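You operate a simulated robot arm through the tools that you are given. There is no shell and no other tool. Be economical: measure what you need, move in short steps, check, and stop when the job is done.

Carry out the task below with a simulated robot arm. There is one attempt and no reset: what you move stays moved.

TASK
Fetch the white stopper and set it on top of the yellow filter. Take the blue filter on the top of the green trolley and put it away on the middle shelf of the small rack. Put the orange filter on the shelf beside the yellow reel. Take the brown cloth and put it on the shelf beside the grey case. Take the teal filter on the shelf beside the yellow reel and put it away in the black tray. Fetch the yellow block and set it on top of the white carton on the wooden table with the long grey block. Take the blue cloth on the low brown carton and put it away on the middle shelf of the small rack. Fetch the orange knob cap and set it on the table top next to the stand. Take the grey handle on the table top between the blocks and put it away on the top of the blue-legged table. Fetch the orange sign and set it on the table top next to the stand. Put the closed carton labelled "92" from the table top next to the stand on the white board and the closed carton marked "75" on the table top between the blocks. Do these in any order. Set down upright: blue filter, orange filter, teal filter, orange knob cap, grey handle, orange sign.

It is judged by the outcome, as a careful person would: the job done as asked, and still so three seconds after it is handed in. It fails if anything else is knocked over, pushed out of place, dropped, spilled or broken. A push-on lid holds only when it is set on centred and level and pressed home; a screw cap is set on level and turned clockwise until tight. Flat cloth is picked up by pressing the open fingertips on it (5 to 10 N) and closing them slowly along it; thin cloth reads only 2 to 8 mm in the jaws.

THE ROBOT
A 6-joint arm with a two-finger parallel gripper on a trunk, on a base that drives. Base frame: it is fixed to the floor where the robot stands at the start and does not move with it; the origin is under the middle of the robot, x ahead of it, y to its left, z up. Lengths are in cm, angles in rad, forces in N, time in s.
With the tool pointing down near the work surface it reaches from about 20 to 34 cm from the robot's upright axis, wherever it stands. Its first joint turns from -2.007 to 2.007 rad. Places, roughly: black tray (34x22 cm) [-796, 1164, 70]; blue cloth (8x11x3 cm) [-840, 1150, 70]; blue filter [75, 25, 75]; brown cloth (8x11x3 cm) [10, -260, 90]; closed carton [-400, -275, 75]; grey handle (24x5x9 cm) [-470, -80, 80]; middle shelf of the small rack [-990, -300, 90]; orange filter [25, -250, 100]; orange knob cap (8x8x8 cm) [-530, -60, 10]; orange sign [-350, -75, 75]; shelf beside the grey case (22x20 cm) [62, 132, 80]; shelf beside the yellow reel [70, -60, 80]; table top between the blocks [-470, -80, 80]; table top next to the stand [-410, -290, 80]; teal filter [75, -75, 75]; top of the blue-legged table [-850, -260, 80]; white board (28x20x1 cm) [-420, -300, 80]; white carton [-1000, 1000, 100]; white stopper (3x3x3 cm) [70, 10, 90]; yellow block (4x9x4 cm) [-990, 930, 90]; yellow filter [75, 50, 75]. Payload 4.2 kg.
The tool frame sits at the grasp point between the pads (the TCP): z along the fingers, y along the line on which they close. The tips reach 2.3 cm beyond it. Largest opening 9.4 cm; finger width 3.8, thickness 1; the body of the gripper, 5.4 by 9.6 cm, starts 3.9 cm behind the TCP.
Orientation is that of the tool frame in the base frame, as a unit quaternion [w, x, y, z]. With the fingers straight down and closing along the base's y, the tool's x points along the base's -x, its y along +y and its z along -z.

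THE INTERFACE
- The arm moves only by the tool nudge_tool. Its argument "steps" is a list of rows, each a list of 7 numbers: the shift along the tool's x, y, z in cm, then the turn, a rotation vector about the tool's x, y, z in rad, then the closure in counts, from 0 (fully open) to 255 (shut). In form: [[dx, dy, dz, ax, ay, az, hand], ...]. A call has 1 to 20 rows; each row is the pose to reach, as a shift and turn from the pose commanded when the call began, along the tool's axes at that moment. A row lasts 0.2 s, in which the tool goes at most 5 cm and 0.15 rad; a call with a longer step from one row to the next is refused whole, and so is a gripper value outside its range. A pose out of reach is approached as far as the arm can. The call stops where the force on the tool passes 40 N (or 10 N more than at its start, if that is more) or the arm is blocked; 0.2 s more then pass. The fingers move at their own pace (about 10.8 cm/s each) and stop on an object; they squeeze with about 40 N. The grip force told is the motor's: it shows also when the fingers shut on nothing. Time passes only in rows, and 0.2 s behind the last, so rows that repeat a pose let the fingers close. The reply holds the time, the measured pose of the TCP, the force on the tool along the base axes, the opening and the grip force, in the units named above and with some noise, with the torque about the TCP (base axes, N m) and any sound that the robot's microphone picked up.
- Cameras (640 x 400 px; columns grow to the right, rows downward): "scene" is now at [23.61, 17.16, 134.94]; the picture's right is [-0.31, -0.95, 0.00], its down [-0.56, 0.18, -0.81] and it looks along [0.77, -0.25, -0.59] (base axes); focal length 259 px, centre (320, 200). "wrist" rides on the gripper at [8.6, 1.6, -7.4] in the tool frame; the picture's right is [-0.18, 0.98, 0.00], its down [-0.58, -0.11, -0.81] and it looks along [-0.79, -0.15, 0.59] (tool axes); focal length 243 px, centre (320, 200). There is no depth. A picture from a camera that has moved, and an enlarged one, comes with that camera's place and axes in the base frame and with its lens. The place of the scene camera against the robot may be out by one fixed shift of up to 1.2 cm in any direction.
- snapshot(camera): a new picture of that camera. It takes no simulated time.
- move_column(by): slides the trunk up (or, below 0, down) by that many cm; the arm and the scene camera ride with it, the base frame stays. It gives what a move gives, with no picture.
- steer(legs): drives the robot by 1 to 6 legs, each [ahead, turn to the left] in cm and rad, along the robot's own axes; the way and the turn of a leg run together, so that a leg with both is an arc; at most 150 cm and 3.142 rad a leg. The arm and the cameras ride along, it lands a little off, and it stops where it bumps. It gives what a move gives.
- turn_head(pan, tilt): turns the head with the scene camera to pan (to the left, within 1.396 rad either way) and tilt (down, from -0.506 to 1.204), counted from straight ahead of the robot. It gives what a move gives.
- enlarge(camera, box): a new picture of the part [left, top, right, bottom] of that camera's present view, enlarged. It takes no simulated time.
- finish_job(): hands the job in; it is judged then, once.

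Go step by step. Nothing tells you exact positions but the pictures and the camera data: compare them with the known pose of the tool, close in by small moves and look again before you grip or let go. The budget is 567 turns and 360 pictures, counting those below and the enlarged ones. Unless the task says otherwise, let go and move clear before handing in, and close with one line.

The tools are called after "Call:" by a JSON object that holds its "name" and its "arguments". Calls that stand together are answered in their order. nudge_tool: Moves the arm, as the interface text tells. Its arguments: {"type":"object","properties":{"steps":{"type":"array"}},"required":["steps"]} The other tools are called the same way: move_column (by) slides the trunk up or down; steer (legs) drives the base; turn_head (pan, tilt) turns the head that bears the scene camera; snapshot (camera) takes a picture; enlarge (camera, box) takes an enlarged picture of a part of a camera's view; finish_job () hands the job in.

At the start:

```text
time_s: 0.0
tcp_pos: [49.68, 8.06, 106.36]
tcp_rot: [0.001, 0.0, 1.0, 0.0]
wrist_force: [0.2, 0.7, 0.8]
wrist_torque: [-0.02, -0.01, 0.01]
gripper_width: 9.39
grip_force: 0.0
trunk travel left (down, up): [-70.0, 29.0]
robot x, y, heading: [-0.1, 0.02, 0.002]
head pan, tilt: [-0.316, 0.635]
```

scene: 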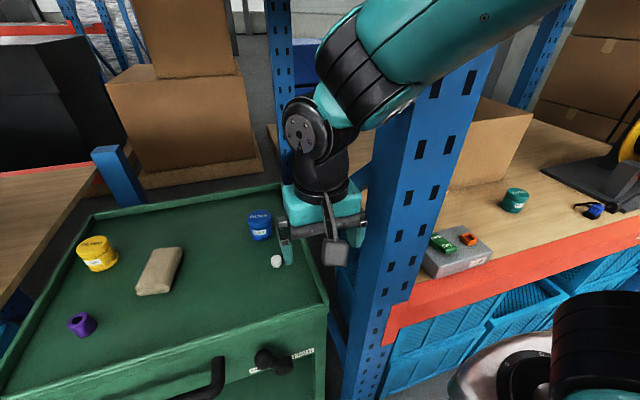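
wrist: 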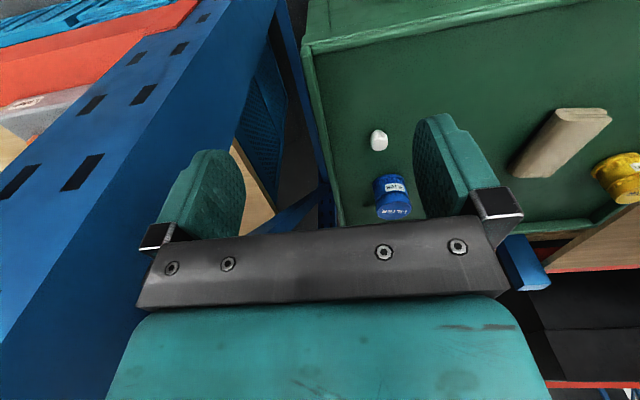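

I see the green trolley ahead with the yellow and blue filters and the white stopper, and a shelf to the right with the teal filter. I will look around first to understand the surroundings.

Call:
{"name": "turn_head", "arguments": {"pan": 0.5, "tilt": 0.4}}

Call:
{"name": "snapshot", "arguments": {"camera": "scene"}}

Call:
{"name": "turn_head", "arguments": {"pan": 1.396, "tilt": 0.4}}

Call:
{"name": "snapshot", "arguments": {"camera": "scene"}}

Call:
{"name": "turn_head", "arguments": {"pan": -1.2, "tilt": 0.5}}

Call:
{"name": "snapshot", "arguments": {"camera": "scene"}}

Call:
{"name": "turn_head", "arguments": {"pan": -0.3, "tilt": 1.1}}

Call:
{"name": "snapshot", "arguments": {"camera": "scene"}}

```text
time_s: 1.1
tcp_pos: [49.63, 8.16, 106.38]
tcp_rot: [-0.001, 0.0, 1.0, 0.0]
wrist_force: [0.2, -1.3, -0.4]
wrist_torque: [-0.02, 0.01, 0.0]
gripper_width: 9.42
grip_force: 0.2
trunk travel left (down, up): [-70.0, 29.0]
robot x, y, heading: [0.02, -0.33, 0.0]
head pan, tilt: [0.499, 0.4]
```

```text
357 pictures are left
camera scene: at [23.44, 24.29, 137.06], right [0.48, -0.88, 0.0], down [-0.34, -0.19, -0.92], along [0.81, 0.44, -0.39], focal length 259 px, centre (320, 200)
```

scene: 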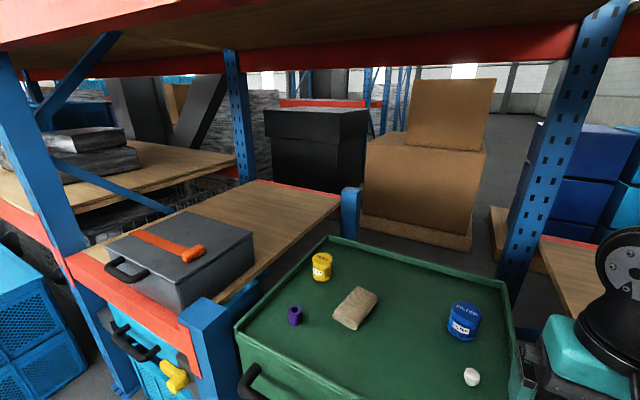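

```text
time_s: 2.3
tcp_pos: [49.63, 8.12, 106.42]
tcp_rot: [0.0, 0.0, 1.0, 0.0]
wrist_force: [0.7, -0.2, 0.3]
wrist_torque: [0.04, -0.01, 0.01]
gripper_width: 9.4
grip_force: 0.1
trunk travel left (down, up): [-70.0, 29.0]
robot x, y, heading: [-0.16, -0.2, -0.001]
head pan, tilt: [1.396, 0.4]
```

```text
356 pictures are left
camera scene: at [16.92, 28.99, 137.06], right [0.98, -0.17, 0.0], down [-0.07, -0.38, -0.92], along [0.16, 0.91, -0.39], focal length 259 px, centre (320, 200)
```

scene: 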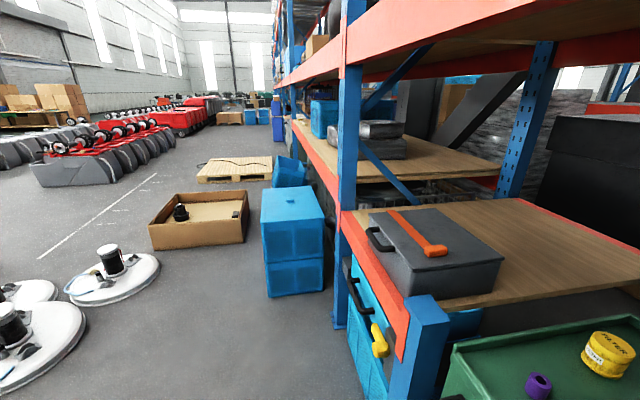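

```text
time_s: 4.7
tcp_pos: [49.57, 8.03, 106.45]
tcp_rot: [-0.001, 0.0, 1.0, -0.001]
wrist_force: [0.5, 0.0, 0.1]
wrist_torque: [-0.02, 0.01, -0.01]
gripper_width: 9.39
grip_force: 0.0
trunk travel left (down, up): [-70.0, 29.0]
robot x, y, heading: [-0.08, 0.06, 0.002]
head pan, tilt: [-1.201, 0.499]
```

```text
355 pictures are left
camera scene: at [18.6, 11.38, 136.15], right [-0.93, -0.36, 0.0], down [-0.17, 0.45, -0.88], along [0.32, -0.82, -0.48], focal length 259 px, centre (320, 200)
```

scene: 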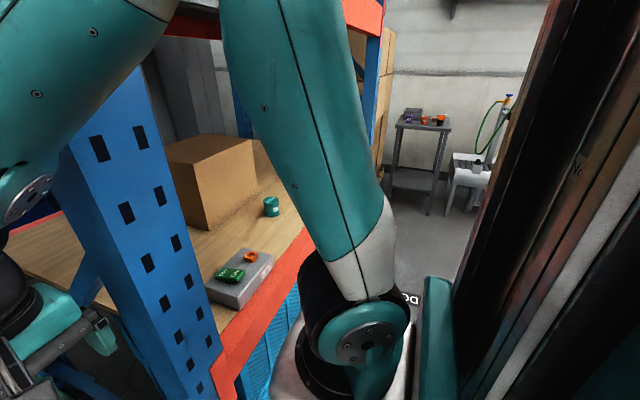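

```text
time_s: 5.9
tcp_pos: [49.58, 8.19, 106.36]
tcp_rot: [-0.001, 0.0, 1.0, 0.0]
wrist_force: [-0.8, -0.1, 0.0]
wrist_torque: [0.01, -0.03, -0.01]
gripper_width: 9.4
grip_force: 0.1
trunk travel left (down, up): [-70.0, 29.0]
robot x, y, heading: [-0.03, -0.18, -0.001]
head pan, tilt: [-0.3, 1.1]
```

```text
354 pictures are left
camera scene: at [21.34, 17.99, 131.38], right [-0.3, -0.95, 0.0], down [-0.85, 0.26, -0.45], along [0.43, -0.13, -0.89], focal length 259 px, centre (320, 200)
```

scene: 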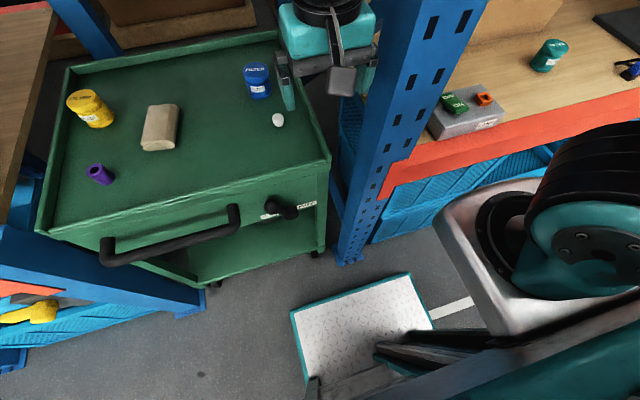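

The arm sits on a shoulder front right of the robot; the trolley is about 50 to 90 cm ahead with its top at about 85 cm. I'll test the reach by moving ahead, then look again.

Call:
{"name": "nudge_tool", "arguments": {"steps": [[-3, 2, 0, 0, 0, 0, 0], [-6, 5, 0, 0, 0, 0, 0], [-9, 6.5, 0, 0, 0, 0, 0], [-12, 6.5, 0, 0, 0, 0, 0], [-15, 6.5, 0, 0, 0, 0, 0], [-15, 6.5, 0, 0, 0, 0, 0], [-15, 6.5, 0, 0, 0, 0, 0]]}}

Call:
{"name": "snapshot", "arguments": {"camera": "wrist"}}

Call:
{"name": "snapshot", "arguments": {"camera": "scene"}}

```text
time_s: 7.5
tcp_pos: [64.47, 14.65, 106.47]
tcp_rot: [0.0, 0.0, 1.0, 0.0]
wrist_force: [-0.3, -0.7, 0.0]
wrist_torque: [-0.01, -0.03, -0.01]
gripper_width: 9.4
grip_force: 0.0
trunk travel left (down, up): [-70.0, 29.0]
robot x, y, heading: [0.03, -0.06, 0.002]
head pan, tilt: [-0.3, 1.1]
```

```text
353 pictures are left
camera wrist: at [55.96, 16.24, 113.85], right [0.18, 0.98, 0.0], down [0.58, -0.11, 0.81], along [0.79, -0.15, -0.59], focal length 243 px, centre (320, 200)
```

wrist: 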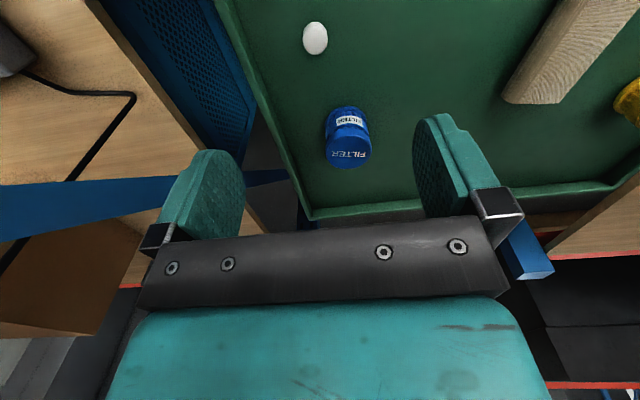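

```text
352 pictures are left
camera scene: at [21.34, 18.0, 131.38], right [-0.3, -0.96, 0.0], down [-0.85, 0.26, -0.45], along [0.43, -0.13, -0.89], focal length 259 px, centre (320, 200)
```

scene: 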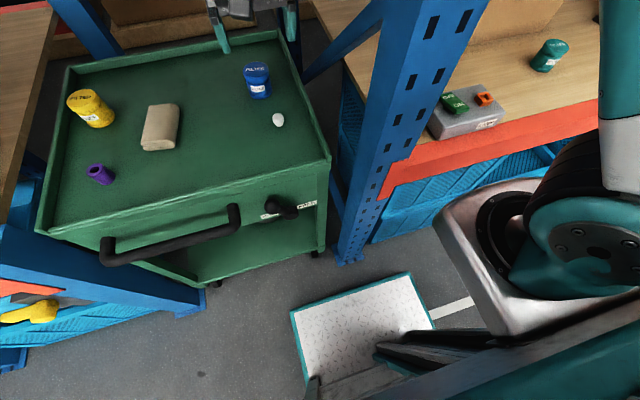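

Stopper triangulates to about (66.1, 13.8, 85) and the blue filter to (78, 15.8, 87). I'll centre over the stopper and lower the trunk part way.

Call:
{"name": "nudge_tool", "arguments": {"steps": [[-1.6, -0.8, 0, 0, 0, 0, 0], [-1.6, -0.8, 0, 0, 0, 0, 0]]}}

Call:
{"name": "move_column", "arguments": {"by": -13}}

Call:
{"name": "snapshot", "arguments": {"camera": "wrist"}}

Call:
{"name": "turn_head", "arguments": {"pan": 0.1, "tilt": 0.7}}

Call:
{"name": "snapshot", "arguments": {"camera": "scene"}}

```text
time_s: 8.1
tcp_pos: [66.09, 13.73, 106.46]
tcp_rot: [-0.001, 0.0, 1.0, 0.0]
wrist_force: [0.3, 0.2, 0.1]
wrist_torque: [0.01, 0.01, -0.01]
gripper_width: 9.41
grip_force: 0.0
trunk travel left (down, up): [-70.0, 29.0]
robot x, y, heading: [0.32, 0.02, -0.002]
head pan, tilt: [-0.3, 1.1]
```

```text
time_s: 9.7
tcp_pos: [66.16, 13.75, 93.4]
tcp_rot: [0.0, -0.001, 1.0, 0.0]
wrist_force: [0.5, -0.2, 0.1]
wrist_torque: [-0.02, 0.02, -0.02]
gripper_width: 9.43
grip_force: 0.0
trunk travel left (down, up): [-57.0, 42.0]
robot x, y, heading: [-0.28, -0.11, -0.002]
head pan, tilt: [-0.3, 1.1]
```

```text
351 pictures are left
camera wrist: at [57.52, 15.33, 100.88], right [0.18, 0.98, 0.0], down [0.58, -0.11, 0.81], along [0.79, -0.15, -0.59], focal length 243 px, centre (320, 200)
```

wrist: 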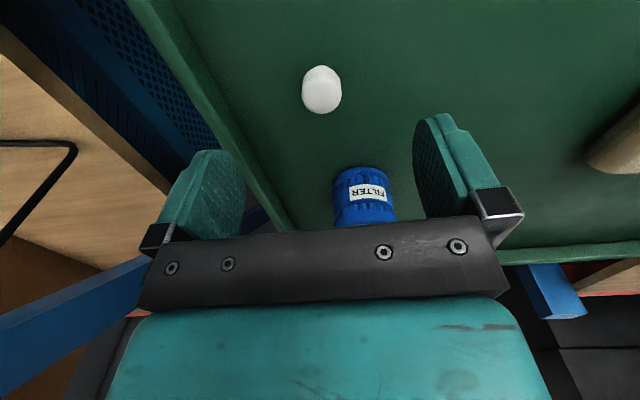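

```text
time_s: 10.5
tcp_pos: [66.18, 13.85, 93.38]
tcp_rot: [0.0, 0.0, 1.0, 0.0]
wrist_force: [-0.4, -0.4, -0.2]
wrist_torque: [0.01, 0.01, 0.03]
gripper_width: 9.43
grip_force: 0.1
trunk travel left (down, up): [-57.0, 42.0]
robot x, y, heading: [0.04, 0.02, -0.003]
head pan, tilt: [0.099, 0.7]
```

```text
350 pictures are left
camera scene: at [23.76, 20.7, 121.37], right [0.1, -1.0, 0.0], down [-0.64, -0.06, -0.76], along [0.76, 0.08, -0.64], focal length 259 px, centre (320, 200)
```

scene: 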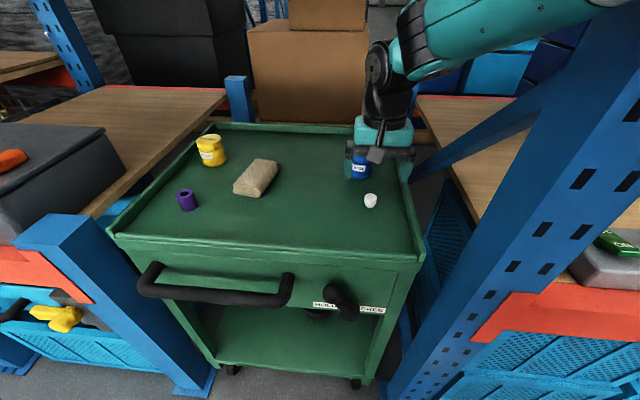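

Alignment is good; I descend and grip the stopper.

Call:
{"name": "nudge_tool", "arguments": {"steps": [[0, 0, 3, 0, 0, 0, 90], [0, 0, 5.5, 0, 0, 0, 90], [0, 0, 7.2, 0, 0, 0, 90], [0, 0, 7.2, 0, 0, 0, 90]]}}

Call:
{"name": "snapshot", "arguments": {"camera": "wrist"}}

```text
time_s: 11.5
tcp_pos: [66.02, 13.69, 86.31]
tcp_rot: [0.002, 0.0, 1.0, 0.0]
wrist_force: [-2.4, -0.9, 24.1]
wrist_torque: [-0.83, 0.54, -0.03]
gripper_width: 6.11
grip_force: 1.2
trunk travel left (down, up): [-57.0, 42.0]
robot x, y, heading: [-0.0, 0.1, 0.0]
head pan, tilt: [0.099, 0.7]
```

```text
349 pictures are left
camera wrist: at [57.43, 15.25, 93.73], right [0.18, 0.98, 0.0], down [0.58, -0.11, 0.81], along [0.79, -0.15, -0.59], focal length 243 px, centre (320, 200)
```

wrist: 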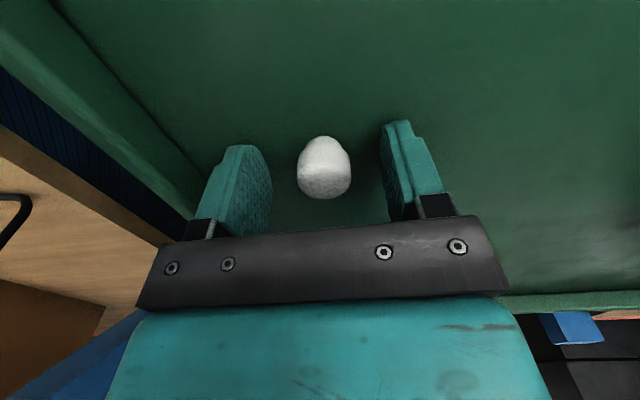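

The fingertips touch the trolley top at about 84.0. I raise 0.6 and close.

Call:
{"name": "nudge_tool", "arguments": {"steps": [[0, 0, -0.5, 0, 0, 0, 90], [0, 0, -0.5, 0, 0, 0, 180], [0, 0, -0.5, 0, 0, 0, 255], [0, 0, -0.5, 0, 0, 0, 255], [0, 0, -0.5, 0, 0, 0, 255], [0, 0, -3, 0, 0, 0, 255], [0, 0, -6, 0, 0, 0, 255], [0, 0, -9, 0, 0, 0, 255], [0, 0, -9, 0, 0, 0, 255]]}}

Call:
{"name": "snapshot", "arguments": {"camera": "wrist"}}

```text
time_s: 13.5
tcp_pos: [66.12, 13.6, 95.24]
tcp_rot: [0.001, 0.001, 1.0, 0.0]
wrist_force: [0.3, 0.5, 0.0]
wrist_torque: [-0.01, 0.0, -0.01]
gripper_width: 2.4
grip_force: 40.2
trunk travel left (down, up): [-57.0, 42.0]
robot x, y, heading: [-0.03, 0.01, 0.001]
head pan, tilt: [0.099, 0.7]
```

```text
348 pictures are left
camera wrist: at [57.58, 15.18, 102.51], right [0.18, 0.98, 0.0], down [0.58, -0.11, 0.81], along [0.79, -0.15, -0.59], focal length 243 px, centre (320, 200)
```

wrist: 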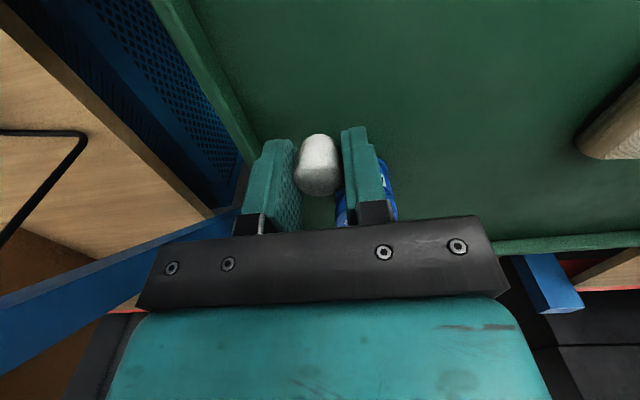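

Stopper is held. The yellow filter is near (81, 55), top about 91. I'll probe how far the arm reaches that way, at a safe height.

Call:
{"name": "nudge_tool", "arguments": {"steps": [[0, 4, -3, 0, 0, 0, 255], [0, 8, -5, 0, 0, 0, 255], [0, 12, -5, 0, 0, 0, 255], [0, 16, -5, 0, 0, 0, 255], [0, 20, -5, 0, 0, 0, 255], [-2, 24, -5, 0, 0, 0, 255], [-4, 28, -5, 0, 0, 0, 255], [-6, 31, -5, 0, 0, 0, 255], [-8, 34, -5, 0, 0, 0, 255], [-10, 37, -5, 0, 0, 0, 255], [-12, 40, -5, 0, 0, 0, 255], [-14, 41, -5, 0, 0, 0, 255], [-14, 41, -5, 0, 0, 0, 255]]}}

Call:
{"name": "snapshot", "arguments": {"camera": "scene"}}

```text
time_s: 16.3
tcp_pos: [65.37, 38.51, 95.92]
tcp_rot: [0.0, 0.0, 1.0, 0.0]
wrist_force: [0.4, 0.4, -0.5]
wrist_torque: [0.04, -0.03, 0.03]
gripper_width: 2.4
grip_force: 40.0
out of reach, approached as far as the arm can: row 6, 7, 8, 9, 10, 11, 12, 13
trunk travel left (down, up): [-57.0, 42.0]
robot x, y, heading: [-0.07, -0.06, 0.0]
head pan, tilt: [0.099, 0.7]
```

```text
347 pictures are left
camera scene: at [23.76, 20.72, 121.38], right [0.1, -1.0, 0.0], down [-0.64, -0.06, -0.76], along [0.76, 0.08, -0.64], focal length 259 px, centre (320, 200)
```

scene: 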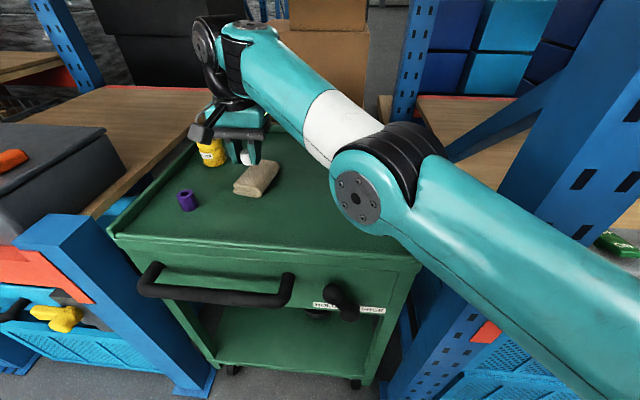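

The arm reaches (65, 38) at most from here, so I must move the base. I retract the arm first.

Call:
{"name": "nudge_tool", "arguments": {"steps": [[1, -3, -3, 0, 0, 0, 255], [2, -7, -3, 0, 0, 0, 255], [4, -10, -3, 0, 0, 0, 255], [6, -14, -3, 0, 0, 0, 255], [8, -18, -3, 0, 0, 0, 255], [11, -21, -3, 0, 0, 0, 255], [14, -24, -3, 0, 0, 0, 255], [17, -28, -3, 0, 0, 0, 255], [17, -28, -3, 0, 0, 0, 255]]}}

```text
time_s: 18.3
tcp_pos: [60.44, 23.71, 107.53]
tcp_rot: [0.0, 0.0, 1.0, -0.001]
wrist_force: [0.2, -0.8, 0.3]
wrist_torque: [0.02, -0.06, -0.01]
gripper_width: 2.38
grip_force: 40.1
out of reach, approached as far as the arm can: row 3, 4, 5, 6, 7, 8, 9
trunk travel left (down, up): [-57.0, 42.0]
robot x, y, heading: [-0.17, -0.03, 0.001]
head pan, tilt: [0.099, 0.7]
```

Call:
{"name": "nudge_tool", "arguments": {"steps": [[3, -3, 0, 0, 0, 0, 255], [6, -7, 0, 0, 0, 0, 255], [9, -11, 0, 0, 0, 0, 255], [12, -14, 0, 0, 0, 0, 255], [15, -16, 0, 0, 0, 0, 255], [15, -16, 0, 0, 0, 0, 255]]}}

Call:
{"name": "turn_head", "arguments": {"pan": 0.0, "tilt": 1.204}}

Call:
{"name": "snapshot", "arguments": {"camera": "scene"}}

```text
time_s: 19.7
tcp_pos: [51.51, 12.43, 116.69]
tcp_rot: [-0.001, 0.0, 1.0, 0.0]
wrist_force: [-0.9, -0.1, 0.0]
wrist_torque: [0.01, -0.04, 0.02]
gripper_width: 2.38
grip_force: 40.5
out of reach, approached as far as the arm can: row 1, 2, 3, 4, 5, 6
trunk travel left (down, up): [-57.0, 42.0]
robot x, y, heading: [-0.03, 0.08, -0.001]
head pan, tilt: [0.099, 0.7]
```

```text
time_s: 20.6
tcp_pos: [51.62, 12.52, 116.66]
tcp_rot: [-0.001, 0.0, 1.0, 0.0]
wrist_force: [-0.3, 0.8, 0.1]
wrist_torque: [-0.01, 0.03, -0.02]
gripper_width: 2.38
grip_force: 39.5
trunk travel left (down, up): [-57.0, 42.0]
robot x, y, heading: [0.07, 0.0, 0.0]
head pan, tilt: [0.0, 1.201]
```

```text
346 pictures are left
camera scene: at [20.9, 19.87, 117.79], right [0.0, -1.0, 0.0], down [-0.93, 0.0, -0.36], along [0.36, 0.0, -0.93], focal length 259 px, centre (320, 200)
```

scene: 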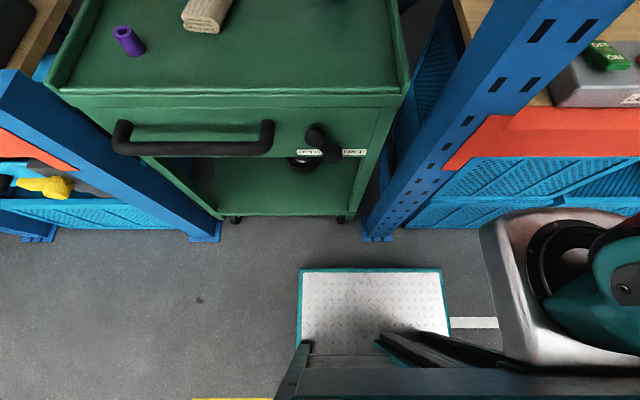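

The base front edge is at about x=31, ±27 wide. I drive back, shift left by about 29 cm and come back to heading 0.

Call:
{"name": "steer", "arguments": {"legs": [[-52, 0], [0, 0.5], [60, 0], [0, -0.5], [6, 0]]}}

Call:
{"name": "move_column", "arguments": {"by": 8}}

Call:
{"name": "turn_head", "arguments": {"pan": 0.1, "tilt": 0.75}}

Call:
{"name": "snapshot", "arguments": {"camera": "scene"}}

Call:
{"name": "snapshot", "arguments": {"camera": "wrist"}}

```text
time_s: 30.2
tcp_pos: [57.37, 42.89, 116.68]
tcp_rot: [-0.001, -0.006, 1.0, -0.001]
wrist_force: [-0.9, -0.2, 1.0]
wrist_torque: [0.02, -0.02, -0.04]
gripper_width: 2.39
grip_force: 39.9
trunk travel left (down, up): [-57.0, 42.0]
robot x, y, heading: [5.42, 29.4, 0.01]
head pan, tilt: [0.0, 1.201]
```

```text
time_s: 31.4
tcp_pos: [57.35, 42.79, 124.65]
tcp_rot: [-0.001, -0.006, 1.0, -0.001]
wrist_force: [-0.6, 0.5, -0.6]
wrist_torque: [0.02, -0.01, -0.03]
gripper_width: 2.43
grip_force: 39.6
trunk travel left (down, up): [-65.0, 34.0]
robot x, y, heading: [5.53, 29.92, 0.012]
head pan, tilt: [0.0, 1.201]
```

```text
time_s: 32.2
tcp_pos: [57.17, 42.85, 124.58]
tcp_rot: [-0.002, -0.006, 1.0, -0.001]
wrist_force: [-0.2, -0.2, 0.0]
wrist_torque: [0.0, 0.01, -0.01]
gripper_width: 2.37
grip_force: 40.5
trunk travel left (down, up): [-65.0, 34.0]
robot x, y, heading: [5.6, 29.47, 0.012]
head pan, tilt: [0.099, 0.75]
```

```text
345 pictures are left
camera scene: at [29.13, 50.67, 128.95], right [0.11, -0.99, 0.0], down [-0.68, -0.08, -0.73], along [0.73, 0.08, -0.68], focal length 259 px, centre (320, 200)
```

scene: 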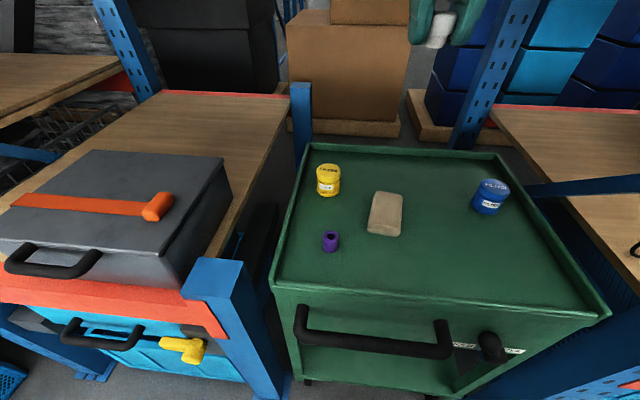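

```text
344 pictures are left
camera wrist: at [48.73, 44.34, 132.1], right [0.17, 0.99, 0.0], down [0.58, -0.1, 0.8], along [0.79, -0.14, -0.59], focal length 243 px, centre (320, 200)
```

wrist: 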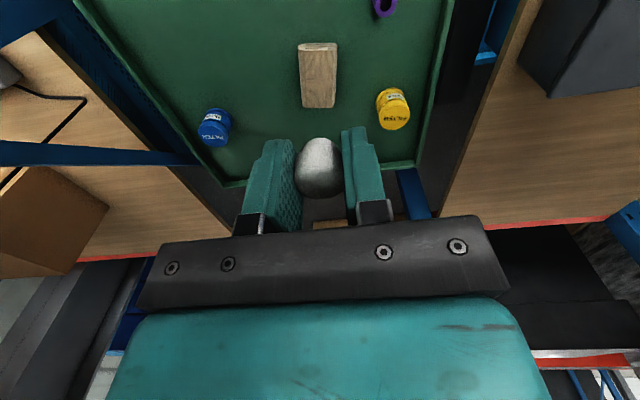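

The yellow filter shows at about (80.4, 54.5). I move part of the way towards it at height and check the pose.

Call:
{"name": "nudge_tool", "arguments": {"steps": [[-4, 2, 0, 0, 0, 0, 255], [-8, 4, 0, 0, 0, 0, 255], [-12, 6, 0, 0, 0, 0, 255], [-15, 8, 0, 0, 0, 0, 255], [-15, 8, 0, 0, 0, 0, 255]]}}

```text
time_s: 33.5
tcp_pos: [72.3, 50.9, 124.67]
tcp_rot: [-0.002, -0.005, 1.0, -0.001]
wrist_force: [0.2, 0.8, 0.5]
wrist_torque: [-0.01, 0.02, 0.02]
gripper_width: 2.39
grip_force: 40.3
trunk travel left (down, up): [-65.0, 34.0]
robot x, y, heading: [5.7, 29.91, 0.011]
head pan, tilt: [0.099, 0.75]
```

Call:
{"name": "nudge_tool", "arguments": {"steps": [[-3, 1, 4, 0, 0, 0, 255], [-6, 2, 8, 0, 0, 0, 255], [-8, 3.6, 12, 0, 0, 0, 255], [-8, 3.6, 16, 0, 0, 0, 255], [-8, 3.6, 20, 0, 0, 0, 255], [-8, 3.6, 22, 0, 0, 0, 255], [-8, 3.6, 22, 0, 0, 0, 255]]}}

Call:
{"name": "snapshot", "arguments": {"camera": "wrist"}}

Call:
{"name": "snapshot", "arguments": {"camera": "scene"}}

```text
refused: row 1 steps farther than a row can; nothing moved
```

```text
343 pictures are left
camera wrist: at [63.67, 52.38, 132.04], right [0.17, 0.99, 0.0], down [0.59, -0.1, 0.8], along [0.79, -0.14, -0.59], focal length 243 px, centre (320, 200)
```

wrist: 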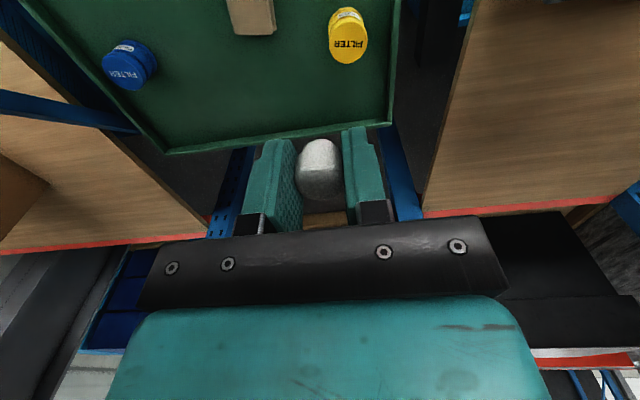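

```text
342 pictures are left
camera scene: at [29.13, 50.68, 128.95], right [0.11, -0.99, 0.0], down [-0.68, -0.08, -0.73], along [0.73, 0.08, -0.68], focal length 259 px, centre (320, 200)
```

scene: 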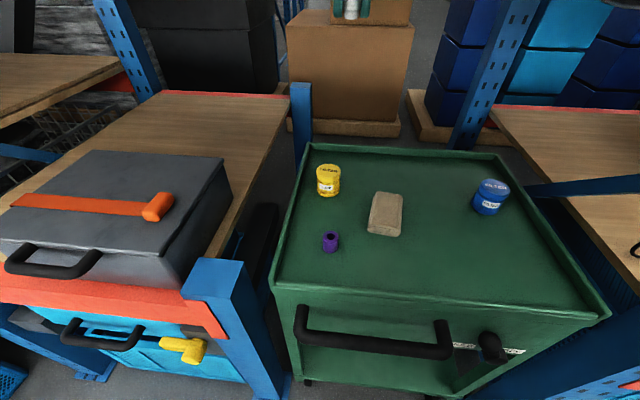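

Call:
{"name": "nudge_tool", "arguments": {"steps": [[-2.5, 1, 3.5, 0, 0, 0, 255], [-5, 2, 7, 0, 0, 0, 255], [-7.3, 3.1, 10, 0, 0, 0, 255], [-7.3, 3.1, 14, 0, 0, 0, 255], [-7.3, 3.1, 18, 0, 0, 0, 255], [-7.3, 3.1, 22, 0, 0, 0, 255], [-7.3, 3.1, 22, 0, 0, 0, 255]]}}

Call:
{"name": "snapshot", "arguments": {"camera": "wrist"}}

Call:
{"name": "snapshot", "arguments": {"camera": "scene"}}

```text
time_s: 35.0
tcp_pos: [79.58, 54.23, 102.52]
tcp_rot: [-0.001, -0.006, 1.0, -0.001]
wrist_force: [0.3, -0.2, -0.2]
wrist_torque: [0.0, -0.01, 0.02]
gripper_width: 2.38
grip_force: 40.4
trunk travel left (down, up): [-65.0, 34.0]
robot x, y, heading: [5.45, 29.58, 0.016]
head pan, tilt: [0.099, 0.75]
```

```text
341 pictures are left
camera wrist: at [70.95, 55.7, 110.02], right [0.17, 0.99, 0.0], down [0.58, -0.1, 0.81], along [0.79, -0.14, -0.59], focal length 243 px, centre (320, 200)
```

wrist: 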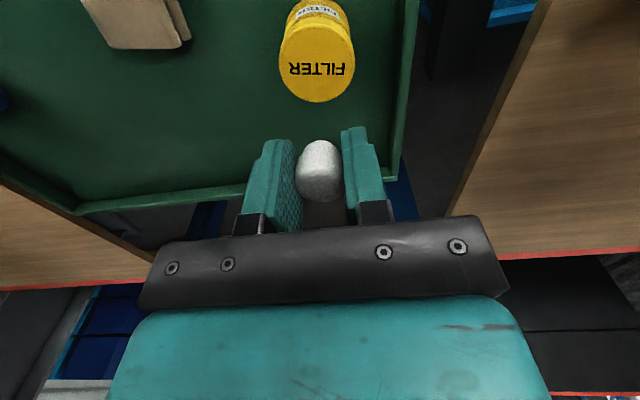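

```text
340 pictures are left
camera scene: at [29.13, 50.67, 128.95], right [0.11, -0.99, 0.0], down [-0.68, -0.08, -0.73], along [0.73, 0.08, -0.68], focal length 259 px, centre (320, 200)
```

scene: 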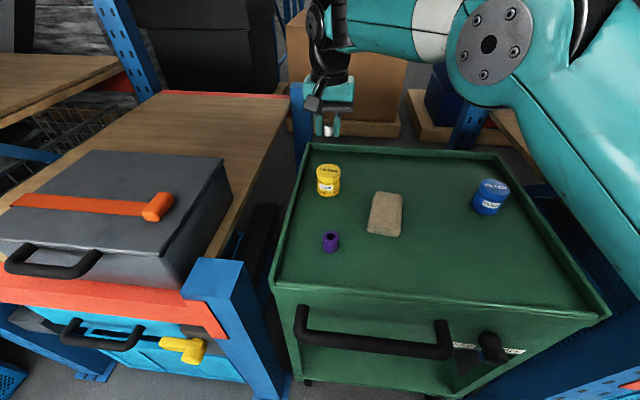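

Call:
{"name": "nudge_tool", "arguments": {"steps": [[0.2, -0.2, 3.5, 0, 0, 0, 255], [0.2, -0.2, 6.5, 0, 0, 0, 255], [0.2, -0.2, 7, 0, 0, 0, 255]]}}

Call:
{"name": "snapshot", "arguments": {"camera": "wrist"}}

Call:
{"name": "enlarge", "arguments": {"camera": "scene", "box": [250, 100, 410, 220]}}

```text
time_s: 35.9
tcp_pos: [79.36, 54.03, 95.63]
tcp_rot: [0.0, -0.006, 1.0, -0.001]
wrist_force: [1.0, 0.0, -0.3]
wrist_torque: [0.02, -0.03, -0.02]
gripper_width: 2.4
grip_force: 40.0
trunk travel left (down, up): [-65.0, 34.0]
robot x, y, heading: [5.71, 29.75, 0.012]
head pan, tilt: [0.099, 0.75]
```

```text
339 pictures are left
camera wrist: at [70.62, 55.48, 103.06], right [0.17, 0.99, 0.0], down [0.58, -0.1, 0.8], along [0.79, -0.14, -0.59], focal length 243 px, centre (320, 200)
```

wrist: 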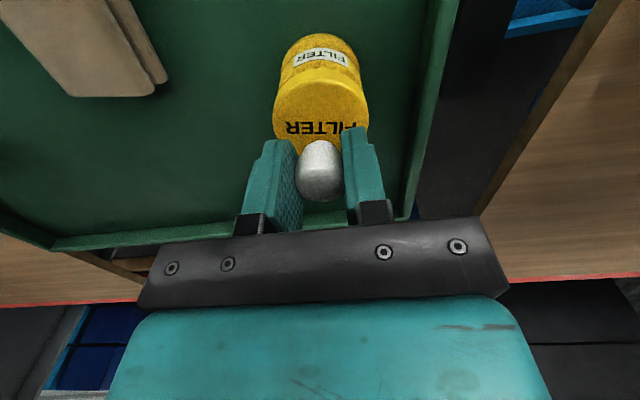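

```text
3.33 times, centred on (330, 160) of scene
camera zoom: at [29.13, 50.68, 128.95], right [0.11, -0.99, 0.0], down [-0.68, -0.08, -0.73], along [0.73, 0.08, -0.68], focal length 863 px, centre (287, 333)
```

zoom: 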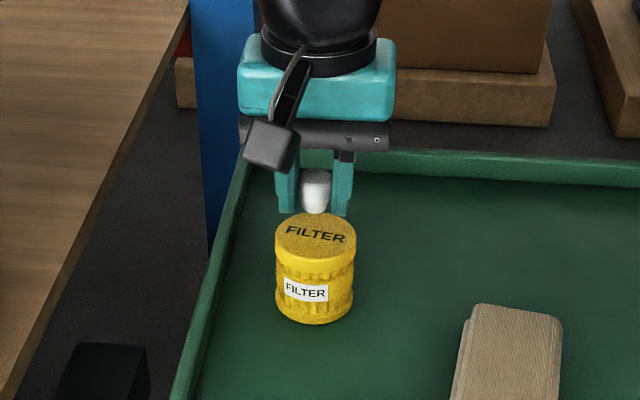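

Call:
{"name": "nudge_tool", "arguments": {"steps": [[-0.6, -0.2, 1, 0, 0, 0, 255], [-0.6, -0.2, 2, 0, 0, 0, 255], [-0.6, -0.2, 2.4, 0, 0, 0, 255]]}}

Call:
{"name": "snapshot", "arguments": {"camera": "wrist"}}

Call:
{"name": "enlarge", "arguments": {"camera": "scene", "box": [250, 100, 410, 220]}}

```text
time_s: 36.6
tcp_pos: [79.91, 53.76, 93.05]
tcp_rot: [-0.001, -0.006, 1.0, 0.0]
wrist_force: [0.0, -0.3, -0.1]
wrist_torque: [0.0, -0.01, 0.02]
gripper_width: 2.39
grip_force: 39.6
trunk travel left (down, up): [-65.0, 34.0]
robot x, y, heading: [6.19, 29.75, 0.015]
head pan, tilt: [0.099, 0.75]
```

```text
337 pictures are left
camera wrist: at [71.28, 55.24, 100.71], right [0.17, 0.99, 0.0], down [0.58, -0.1, 0.81], along [0.79, -0.14, -0.59], focal length 243 px, centre (320, 200)
```

wrist: 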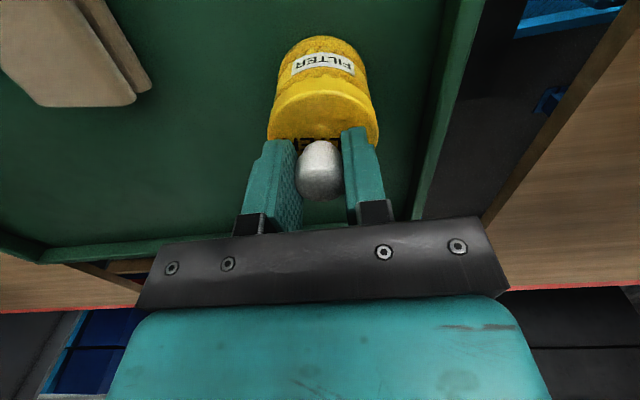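

```text
3.33 times, centred on (330, 160) of scene
camera zoom: at [29.14, 50.68, 128.95], right [0.11, -0.99, 0.0], down [-0.68, -0.08, -0.73], along [0.73, 0.08, -0.68], focal length 863 px, centre (287, 333)
```

zoom: 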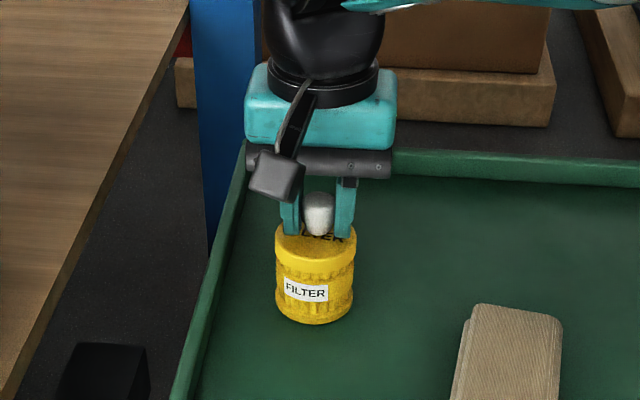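

Call:
{"name": "nudge_tool", "arguments": {"steps": [[0, 0, 0.4, 0, 0, 0, 255], [0, 0, 0.8, 0, 0, 0, 255]]}}

Call:
{"name": "enlarge", "arguments": {"camera": "scene", "box": [250, 100, 410, 220]}}

```text
time_s: 37.2
tcp_pos: [79.79, 53.75, 92.89]
tcp_rot: [0.002, -0.005, 1.0, 0.002]
wrist_force: [0.2, -2.6, 28.1]
wrist_torque: [-0.11, -0.09, 0.0]
gripper_width: 2.39
grip_force: 40.4
trunk travel left (down, up): [-65.0, 34.0]
robot x, y, heading: [5.71, 29.77, 0.01]
head pan, tilt: [0.099, 0.75]
```

```text
3.33 times, centred on (330, 160) of scene
camera zoom: at [29.04, 50.63, 129.04], right [0.11, -0.99, 0.0], down [-0.68, -0.08, -0.73], along [0.73, 0.08, -0.68], focal length 863 px, centre (287, 333)
```

zoom: 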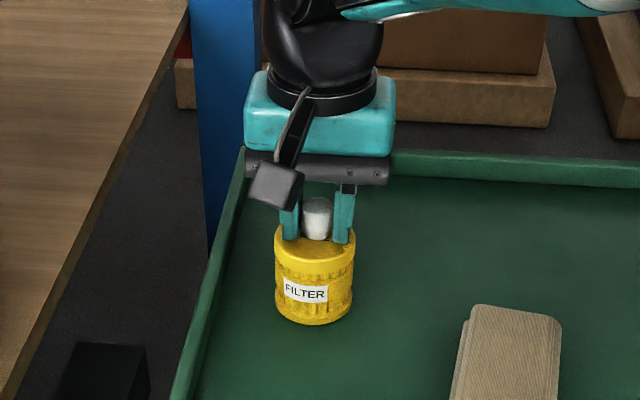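

The stopper is in contact and centred on the filter top. I ease the load, open and rise.

Call:
{"name": "nudge_tool", "arguments": {"steps": [[0, 0, 0.3, 0, 0, 0, 255], [0, 0, 0.3, 0, 0, 0, 180], [0, 0, 0.3, 0, 0, 0, 120], [0, 0, 0.2, 0, 0, 0, 60], [0, 0, -2, 0, 0, 0, 40], [0, 0, -6, 0, 0, 0, 40], [0, 0, -10, 0, 0, 0, 40], [0, 0, -14, 0, 0, 0, 40]]}}

Call:
{"name": "enlarge", "arguments": {"camera": "scene", "box": [250, 100, 410, 220]}}

Call:
{"name": "snapshot", "arguments": {"camera": "wrist"}}

```text
time_s: 37.6
tcp_pos: [80.01, 53.92, 92.92]
tcp_rot: [0.004, -0.006, 1.0, 0.003]
wrist_force: [-1.0, -2.0, 15.4]
wrist_torque: [-0.1, 0.01, -0.02]
gripper_width: 2.4
grip_force: 40.3
trunk travel left (down, up): [-65.0, 34.0]
robot x, y, heading: [5.97, 29.85, 0.018]
head pan, tilt: [0.099, 0.75]
stopped in row 1: the force on the tool passed its limit at 44 N (the readings are from after the stop); the commanded pose is now the measured one
```

```text
3.33 times, centred on (330, 160) of scene
camera zoom: at [29.08, 50.65, 128.94], right [0.11, -0.99, 0.0], down [-0.68, -0.08, -0.73], along [0.73, 0.08, -0.68], focal length 863 px, centre (287, 333)
```

zoom: 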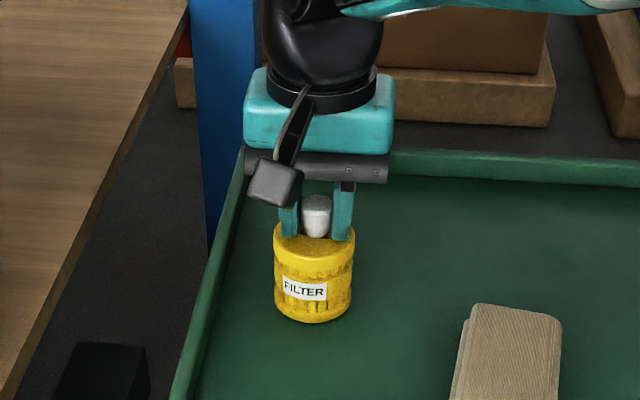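

```text
333 pictures are left
camera wrist: at [71.32, 55.3, 100.24], right [0.17, 0.98, 0.01], down [0.57, -0.11, 0.81], along [0.8, -0.14, -0.58], focal length 243 px, centre (320, 200)
```

wrist: 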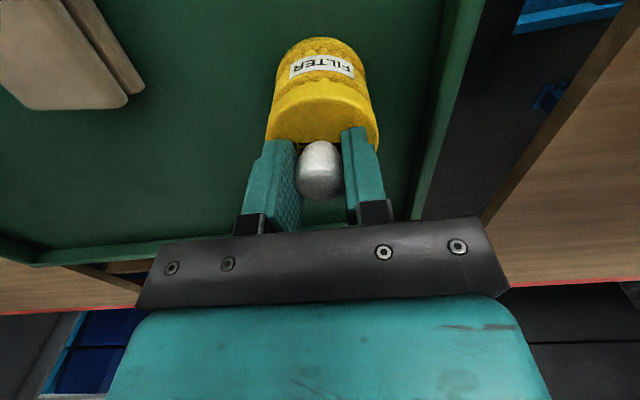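

Call:
{"name": "nudge_tool", "arguments": {"steps": [[0, 0, -0.1, 0, 0, 0, 255], [0, 0, -0.1, 0, 0, 0, 190], [0, 0, -0.1, 0, 0, 0, 130], [0, 0, -0.1, 0, 0, 0, 60], [0, 0, -0.1, 0, 0, 0, 40], [0, 0, -4, 0, 0, 0, 40], [0, 0, -8, 0, 0, 0, 40], [0, 0, -12, 0, 0, 0, 40]]}}

Call:
{"name": "enlarge", "arguments": {"camera": "scene", "box": [250, 100, 410, 220]}}

```text
time_s: 39.4
tcp_pos: [80.0, 53.72, 104.62]
tcp_rot: [0.002, -0.006, 1.0, 0.002]
wrist_force: [0.1, 0.8, -0.2]
wrist_torque: [-0.02, 0.05, 0.0]
gripper_width: 7.92
grip_force: 0.1
trunk travel left (down, up): [-65.0, 34.0]
robot x, y, heading: [5.65, 30.27, 0.009]
head pan, tilt: [0.099, 0.75]
```

```text
3.33 times, centred on (330, 160) of scene
camera zoom: at [29.16, 50.68, 128.94], right [0.11, -0.99, 0.0], down [-0.68, -0.08, -0.73], along [0.73, 0.08, -0.68], focal length 863 px, centre (287, 333)
```

zoom: 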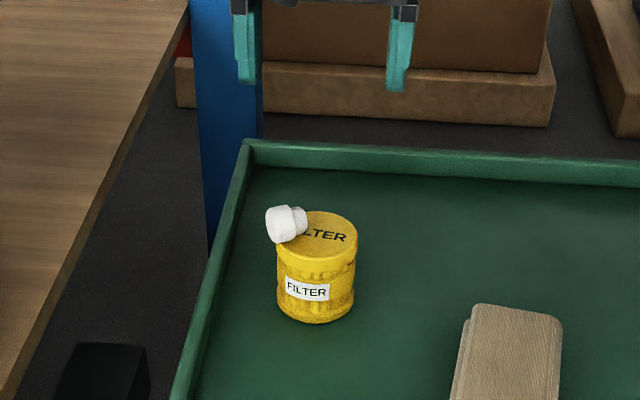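

The stopper tipped over onto the filter's left rim. I'll look closer before picking it again.

Call:
{"name": "enlarge", "arguments": {"camera": "scene", "box": [300, 140, 364, 188]}}

Call:
{"name": "enlarge", "arguments": {"camera": "wrist", "box": [230, 0, 410, 120]}}

```text
8.33 times, centred on (332, 164) of scene
camera zoom: at [29.16, 50.68, 128.94], right [0.11, -0.99, 0.0], down [-0.68, -0.08, -0.73], along [0.73, 0.08, -0.68], focal length 2158 px, centre (220, 500)
```

zoom: 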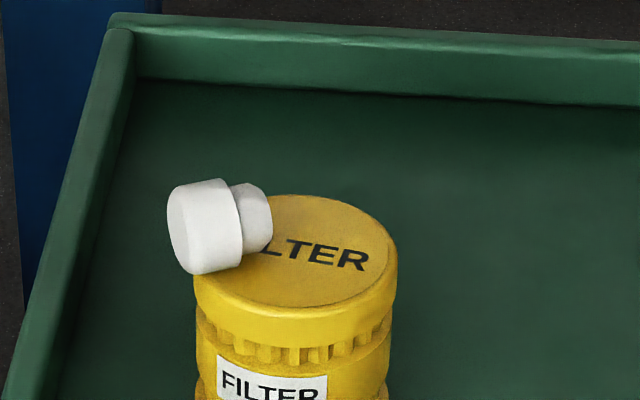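

```text
3.33 times, centred on (320, 60) of wrist
camera zoom: at [71.33, 55.2, 112.05], right [0.17, 0.98, 0.0], down [0.58, -0.1, 0.81], along [0.8, -0.14, -0.59], focal length 809 px, centre (320, 667)
```

zoom: 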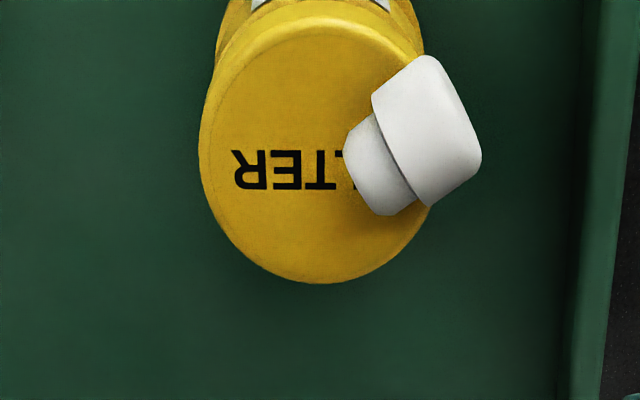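

The stopper lies across the left rim (upright isn't demanded for it, but I want it secure and centred). I'll turn the jaws across its axis (about 55°), regrip and lay it on the centre.

Call:
{"name": "nudge_tool", "arguments": {"steps": [[0.2, 1.2, 1, 0, 0, 0.14, 60], [0.4, 2.2, 3, 0, 0, 0.28, 60], [0.4, 2.2, 5, 0, 0, 0.42, 60], [0.4, 2.2, 6, 0, 0, 0.56, 60], [0.4, 2.2, 6, 0, 0, 0.7, 60], [0.4, 2.2, 6, 0, 0, 0.84, 60], [0.4, 2.2, 6, 0, 0, 0.96, 60], [0.4, 2.2, 6, 0, 0, 0.96, 60]]}}

Call:
{"name": "snapshot", "arguments": {"camera": "wrist"}}

Call:
{"name": "enlarge", "arguments": {"camera": "scene", "box": [250, 100, 410, 220]}}

```text
time_s: 41.2
tcp_pos: [79.49, 56.05, 98.65]
tcp_rot: [0.002, 0.458, 0.889, 0.004]
wrist_force: [1.1, -0.6, -0.4]
wrist_torque: [-0.01, -0.04, 0.04]
gripper_width: 7.16
grip_force: 0.1
trunk travel left (down, up): [-65.0, 34.0]
robot x, y, heading: [5.63, 29.52, 0.012]
head pan, tilt: [0.099, 0.75]
```

```text
329 pictures are left
camera wrist: at [75.84, 63.96, 106.1], right [0.91, 0.42, 0.01], down [0.24, -0.54, 0.81], along [0.34, -0.73, -0.59], focal length 243 px, centre (320, 200)
```

wrist: 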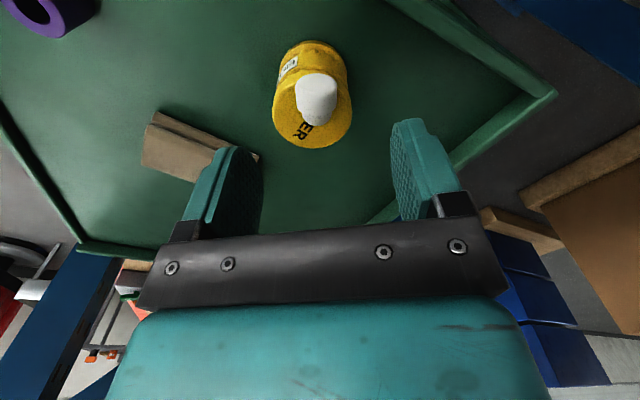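

```text
3.33 times, centred on (330, 160) of scene
camera zoom: at [29.14, 50.67, 128.95], right [0.11, -0.99, 0.0], down [-0.68, -0.08, -0.73], along [0.73, 0.08, -0.68], focal length 863 px, centre (287, 333)
```

zoom: 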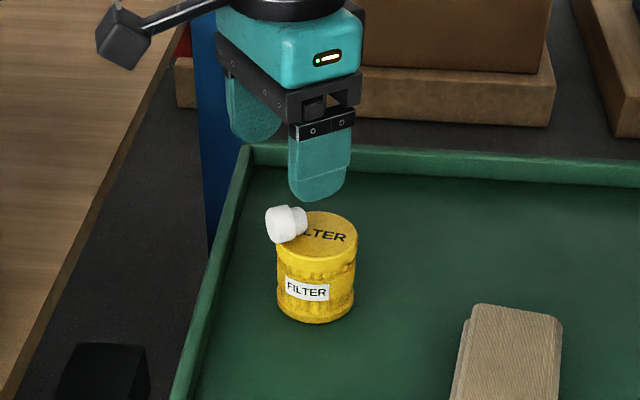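

Call:
{"name": "nudge_tool", "arguments": {"steps": [[-0.25, -0.15, 3, 0, 0, 0, 60], [-0.25, -0.15, 5, 0, 0, 0, 80], [-0.25, -0.15, 5.7, 0, 0, 0, 100], [-0.25, -0.15, 5.7, 0, 0, 0, 100]]}}

Call:
{"name": "snapshot", "arguments": {"camera": "wrist"}}

Call:
{"name": "enlarge", "arguments": {"camera": "scene", "box": [250, 100, 410, 220]}}

```text
time_s: 42.2
tcp_pos: [79.64, 55.89, 92.89]
tcp_rot: [0.001, 0.458, 0.889, 0.003]
wrist_force: [0.4, 0.2, 0.9]
wrist_torque: [-0.01, -0.01, 0.0]
gripper_width: 5.74
grip_force: 0.0
trunk travel left (down, up): [-65.0, 34.0]
robot x, y, heading: [6.11, 29.9, 0.016]
head pan, tilt: [0.099, 0.75]
```

```text
327 pictures are left
camera wrist: at [75.91, 63.81, 100.36], right [0.91, 0.42, 0.01], down [0.25, -0.54, 0.81], along [0.34, -0.73, -0.59], focal length 243 px, centre (320, 200)
```

wrist: 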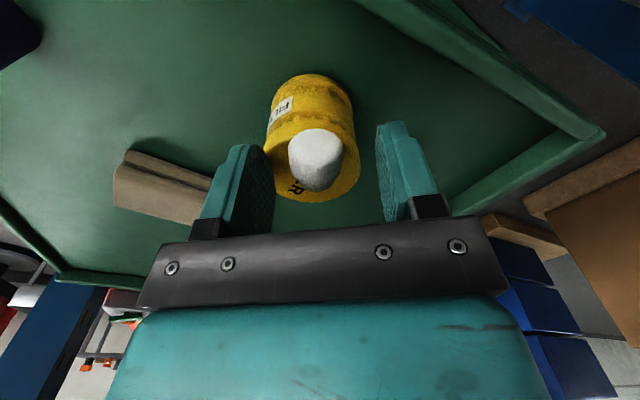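

```text
3.33 times, centred on (330, 160) of scene
camera zoom: at [29.14, 50.67, 128.95], right [0.11, -0.99, 0.0], down [-0.68, -0.08, -0.73], along [0.73, 0.08, -0.68], focal length 863 px, centre (287, 333)
```

zoom: 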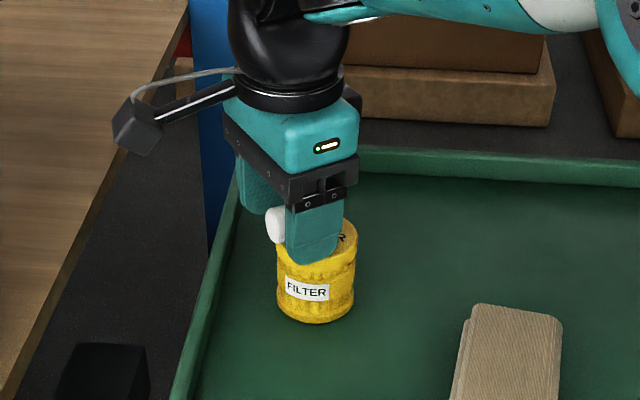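

Call:
{"name": "nudge_tool", "arguments": {"steps": [[0, 0, 0, 0, 0, 0, 140], [0, 0, 0, 0, 0, 0, 180], [0, 0, 0, 0, 0, 0, 255], [0, 0, 0, 0, 0, 0, 255], [0, 0, -2, 0, 0, 0, 255], [-1.6, -1.1, -2, 0, 0, 0, 255], [-1.6, -1.1, -2, 0, 0, 0, 255]]}}

Call:
{"name": "snapshot", "arguments": {"camera": "wrist"}}

Call:
{"name": "enlarge", "arguments": {"camera": "scene", "box": [250, 100, 410, 220]}}

```text
time_s: 43.8
tcp_pos: [79.59, 53.77, 94.95]
tcp_rot: [0.002, 0.456, 0.89, 0.003]
wrist_force: [-0.9, -0.3, -0.3]
wrist_torque: [-0.03, 0.0, 0.02]
gripper_width: 2.23
grip_force: 39.7
trunk travel left (down, up): [-65.0, 34.0]
robot x, y, heading: [5.67, 29.7, 0.013]
head pan, tilt: [0.099, 0.75]
```

```text
325 pictures are left
camera wrist: at [75.94, 61.7, 102.39], right [0.91, 0.42, 0.01], down [0.25, -0.54, 0.81], along [0.34, -0.73, -0.59], focal length 243 px, centre (320, 200)
```

wrist: 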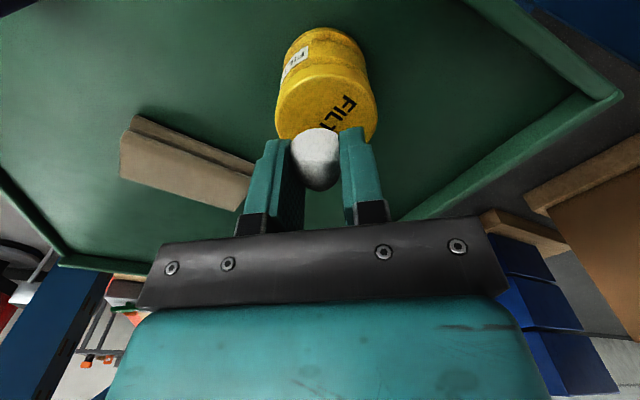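

```text
3.33 times, centred on (330, 160) of scene
camera zoom: at [29.14, 50.68, 128.95], right [0.11, -0.99, 0.0], down [-0.68, -0.08, -0.73], along [0.73, 0.08, -0.68], focal length 863 px, centre (287, 333)
```

zoom: 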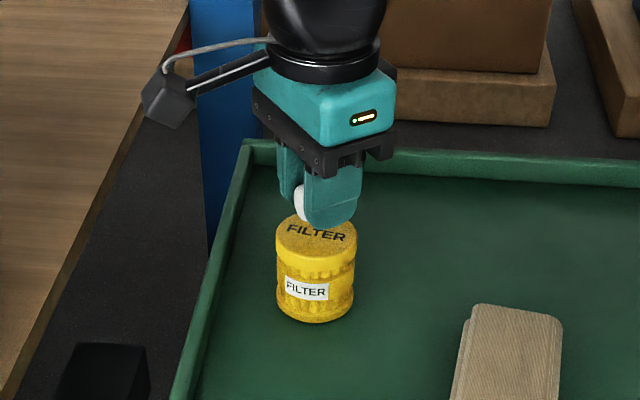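

Call:
{"name": "nudge_tool", "arguments": {"steps": [[0, 0, 1.2, 0, 0, 0, 255], [0, 0, 1.6, 0, 0, 0, 255], [0, 0, 1.6, 0, 0, 0, 255]]}}

Call:
{"name": "enlarge", "arguments": {"camera": "scene", "box": [300, 140, 364, 188]}}

Call:
{"name": "enlarge", "arguments": {"camera": "wrist", "box": [230, 60, 410, 200]}}

```text
time_s: 44.6
tcp_pos: [79.61, 53.95, 93.34]
tcp_rot: [0.002, 0.457, 0.889, 0.004]
wrist_force: [0.4, 0.1, 0.4]
wrist_torque: [0.05, -0.03, 0.03]
gripper_width: 2.31
grip_force: 39.8
trunk travel left (down, up): [-65.0, 34.0]
robot x, y, heading: [5.86, 29.93, 0.009]
head pan, tilt: [0.099, 0.75]
```

```text
8.33 times, centred on (332, 164) of scene
camera zoom: at [29.14, 50.67, 128.95], right [0.11, -0.99, 0.0], down [-0.68, -0.08, -0.73], along [0.73, 0.08, -0.68], focal length 2158 px, centre (220, 500)
```

zoom: 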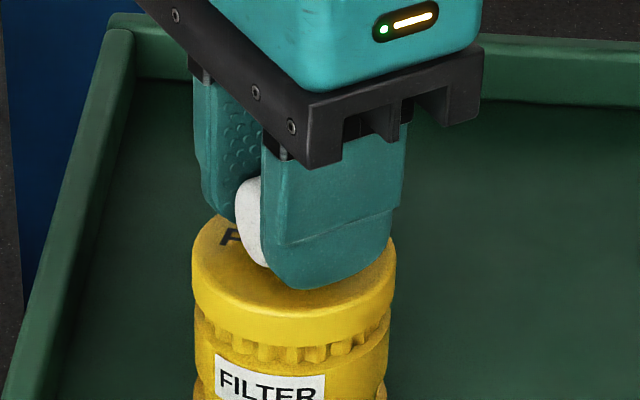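

```text
2.86 times, centred on (320, 130) of wrist
camera zoom: at [75.93, 61.74, 100.76], right [0.91, 0.42, 0.01], down [0.25, -0.54, 0.81], along [0.34, -0.73, -0.59], focal length 693 px, centre (320, 400)
```

zoom: 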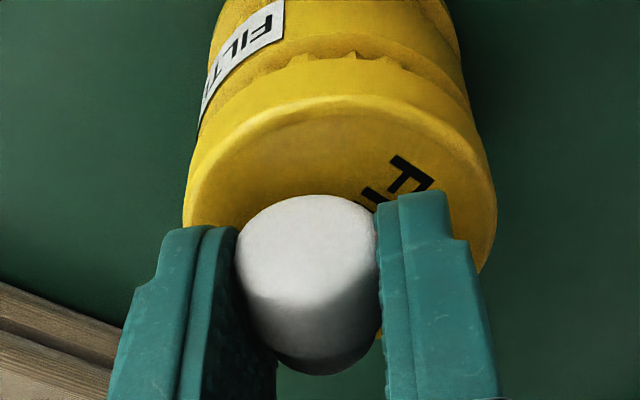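

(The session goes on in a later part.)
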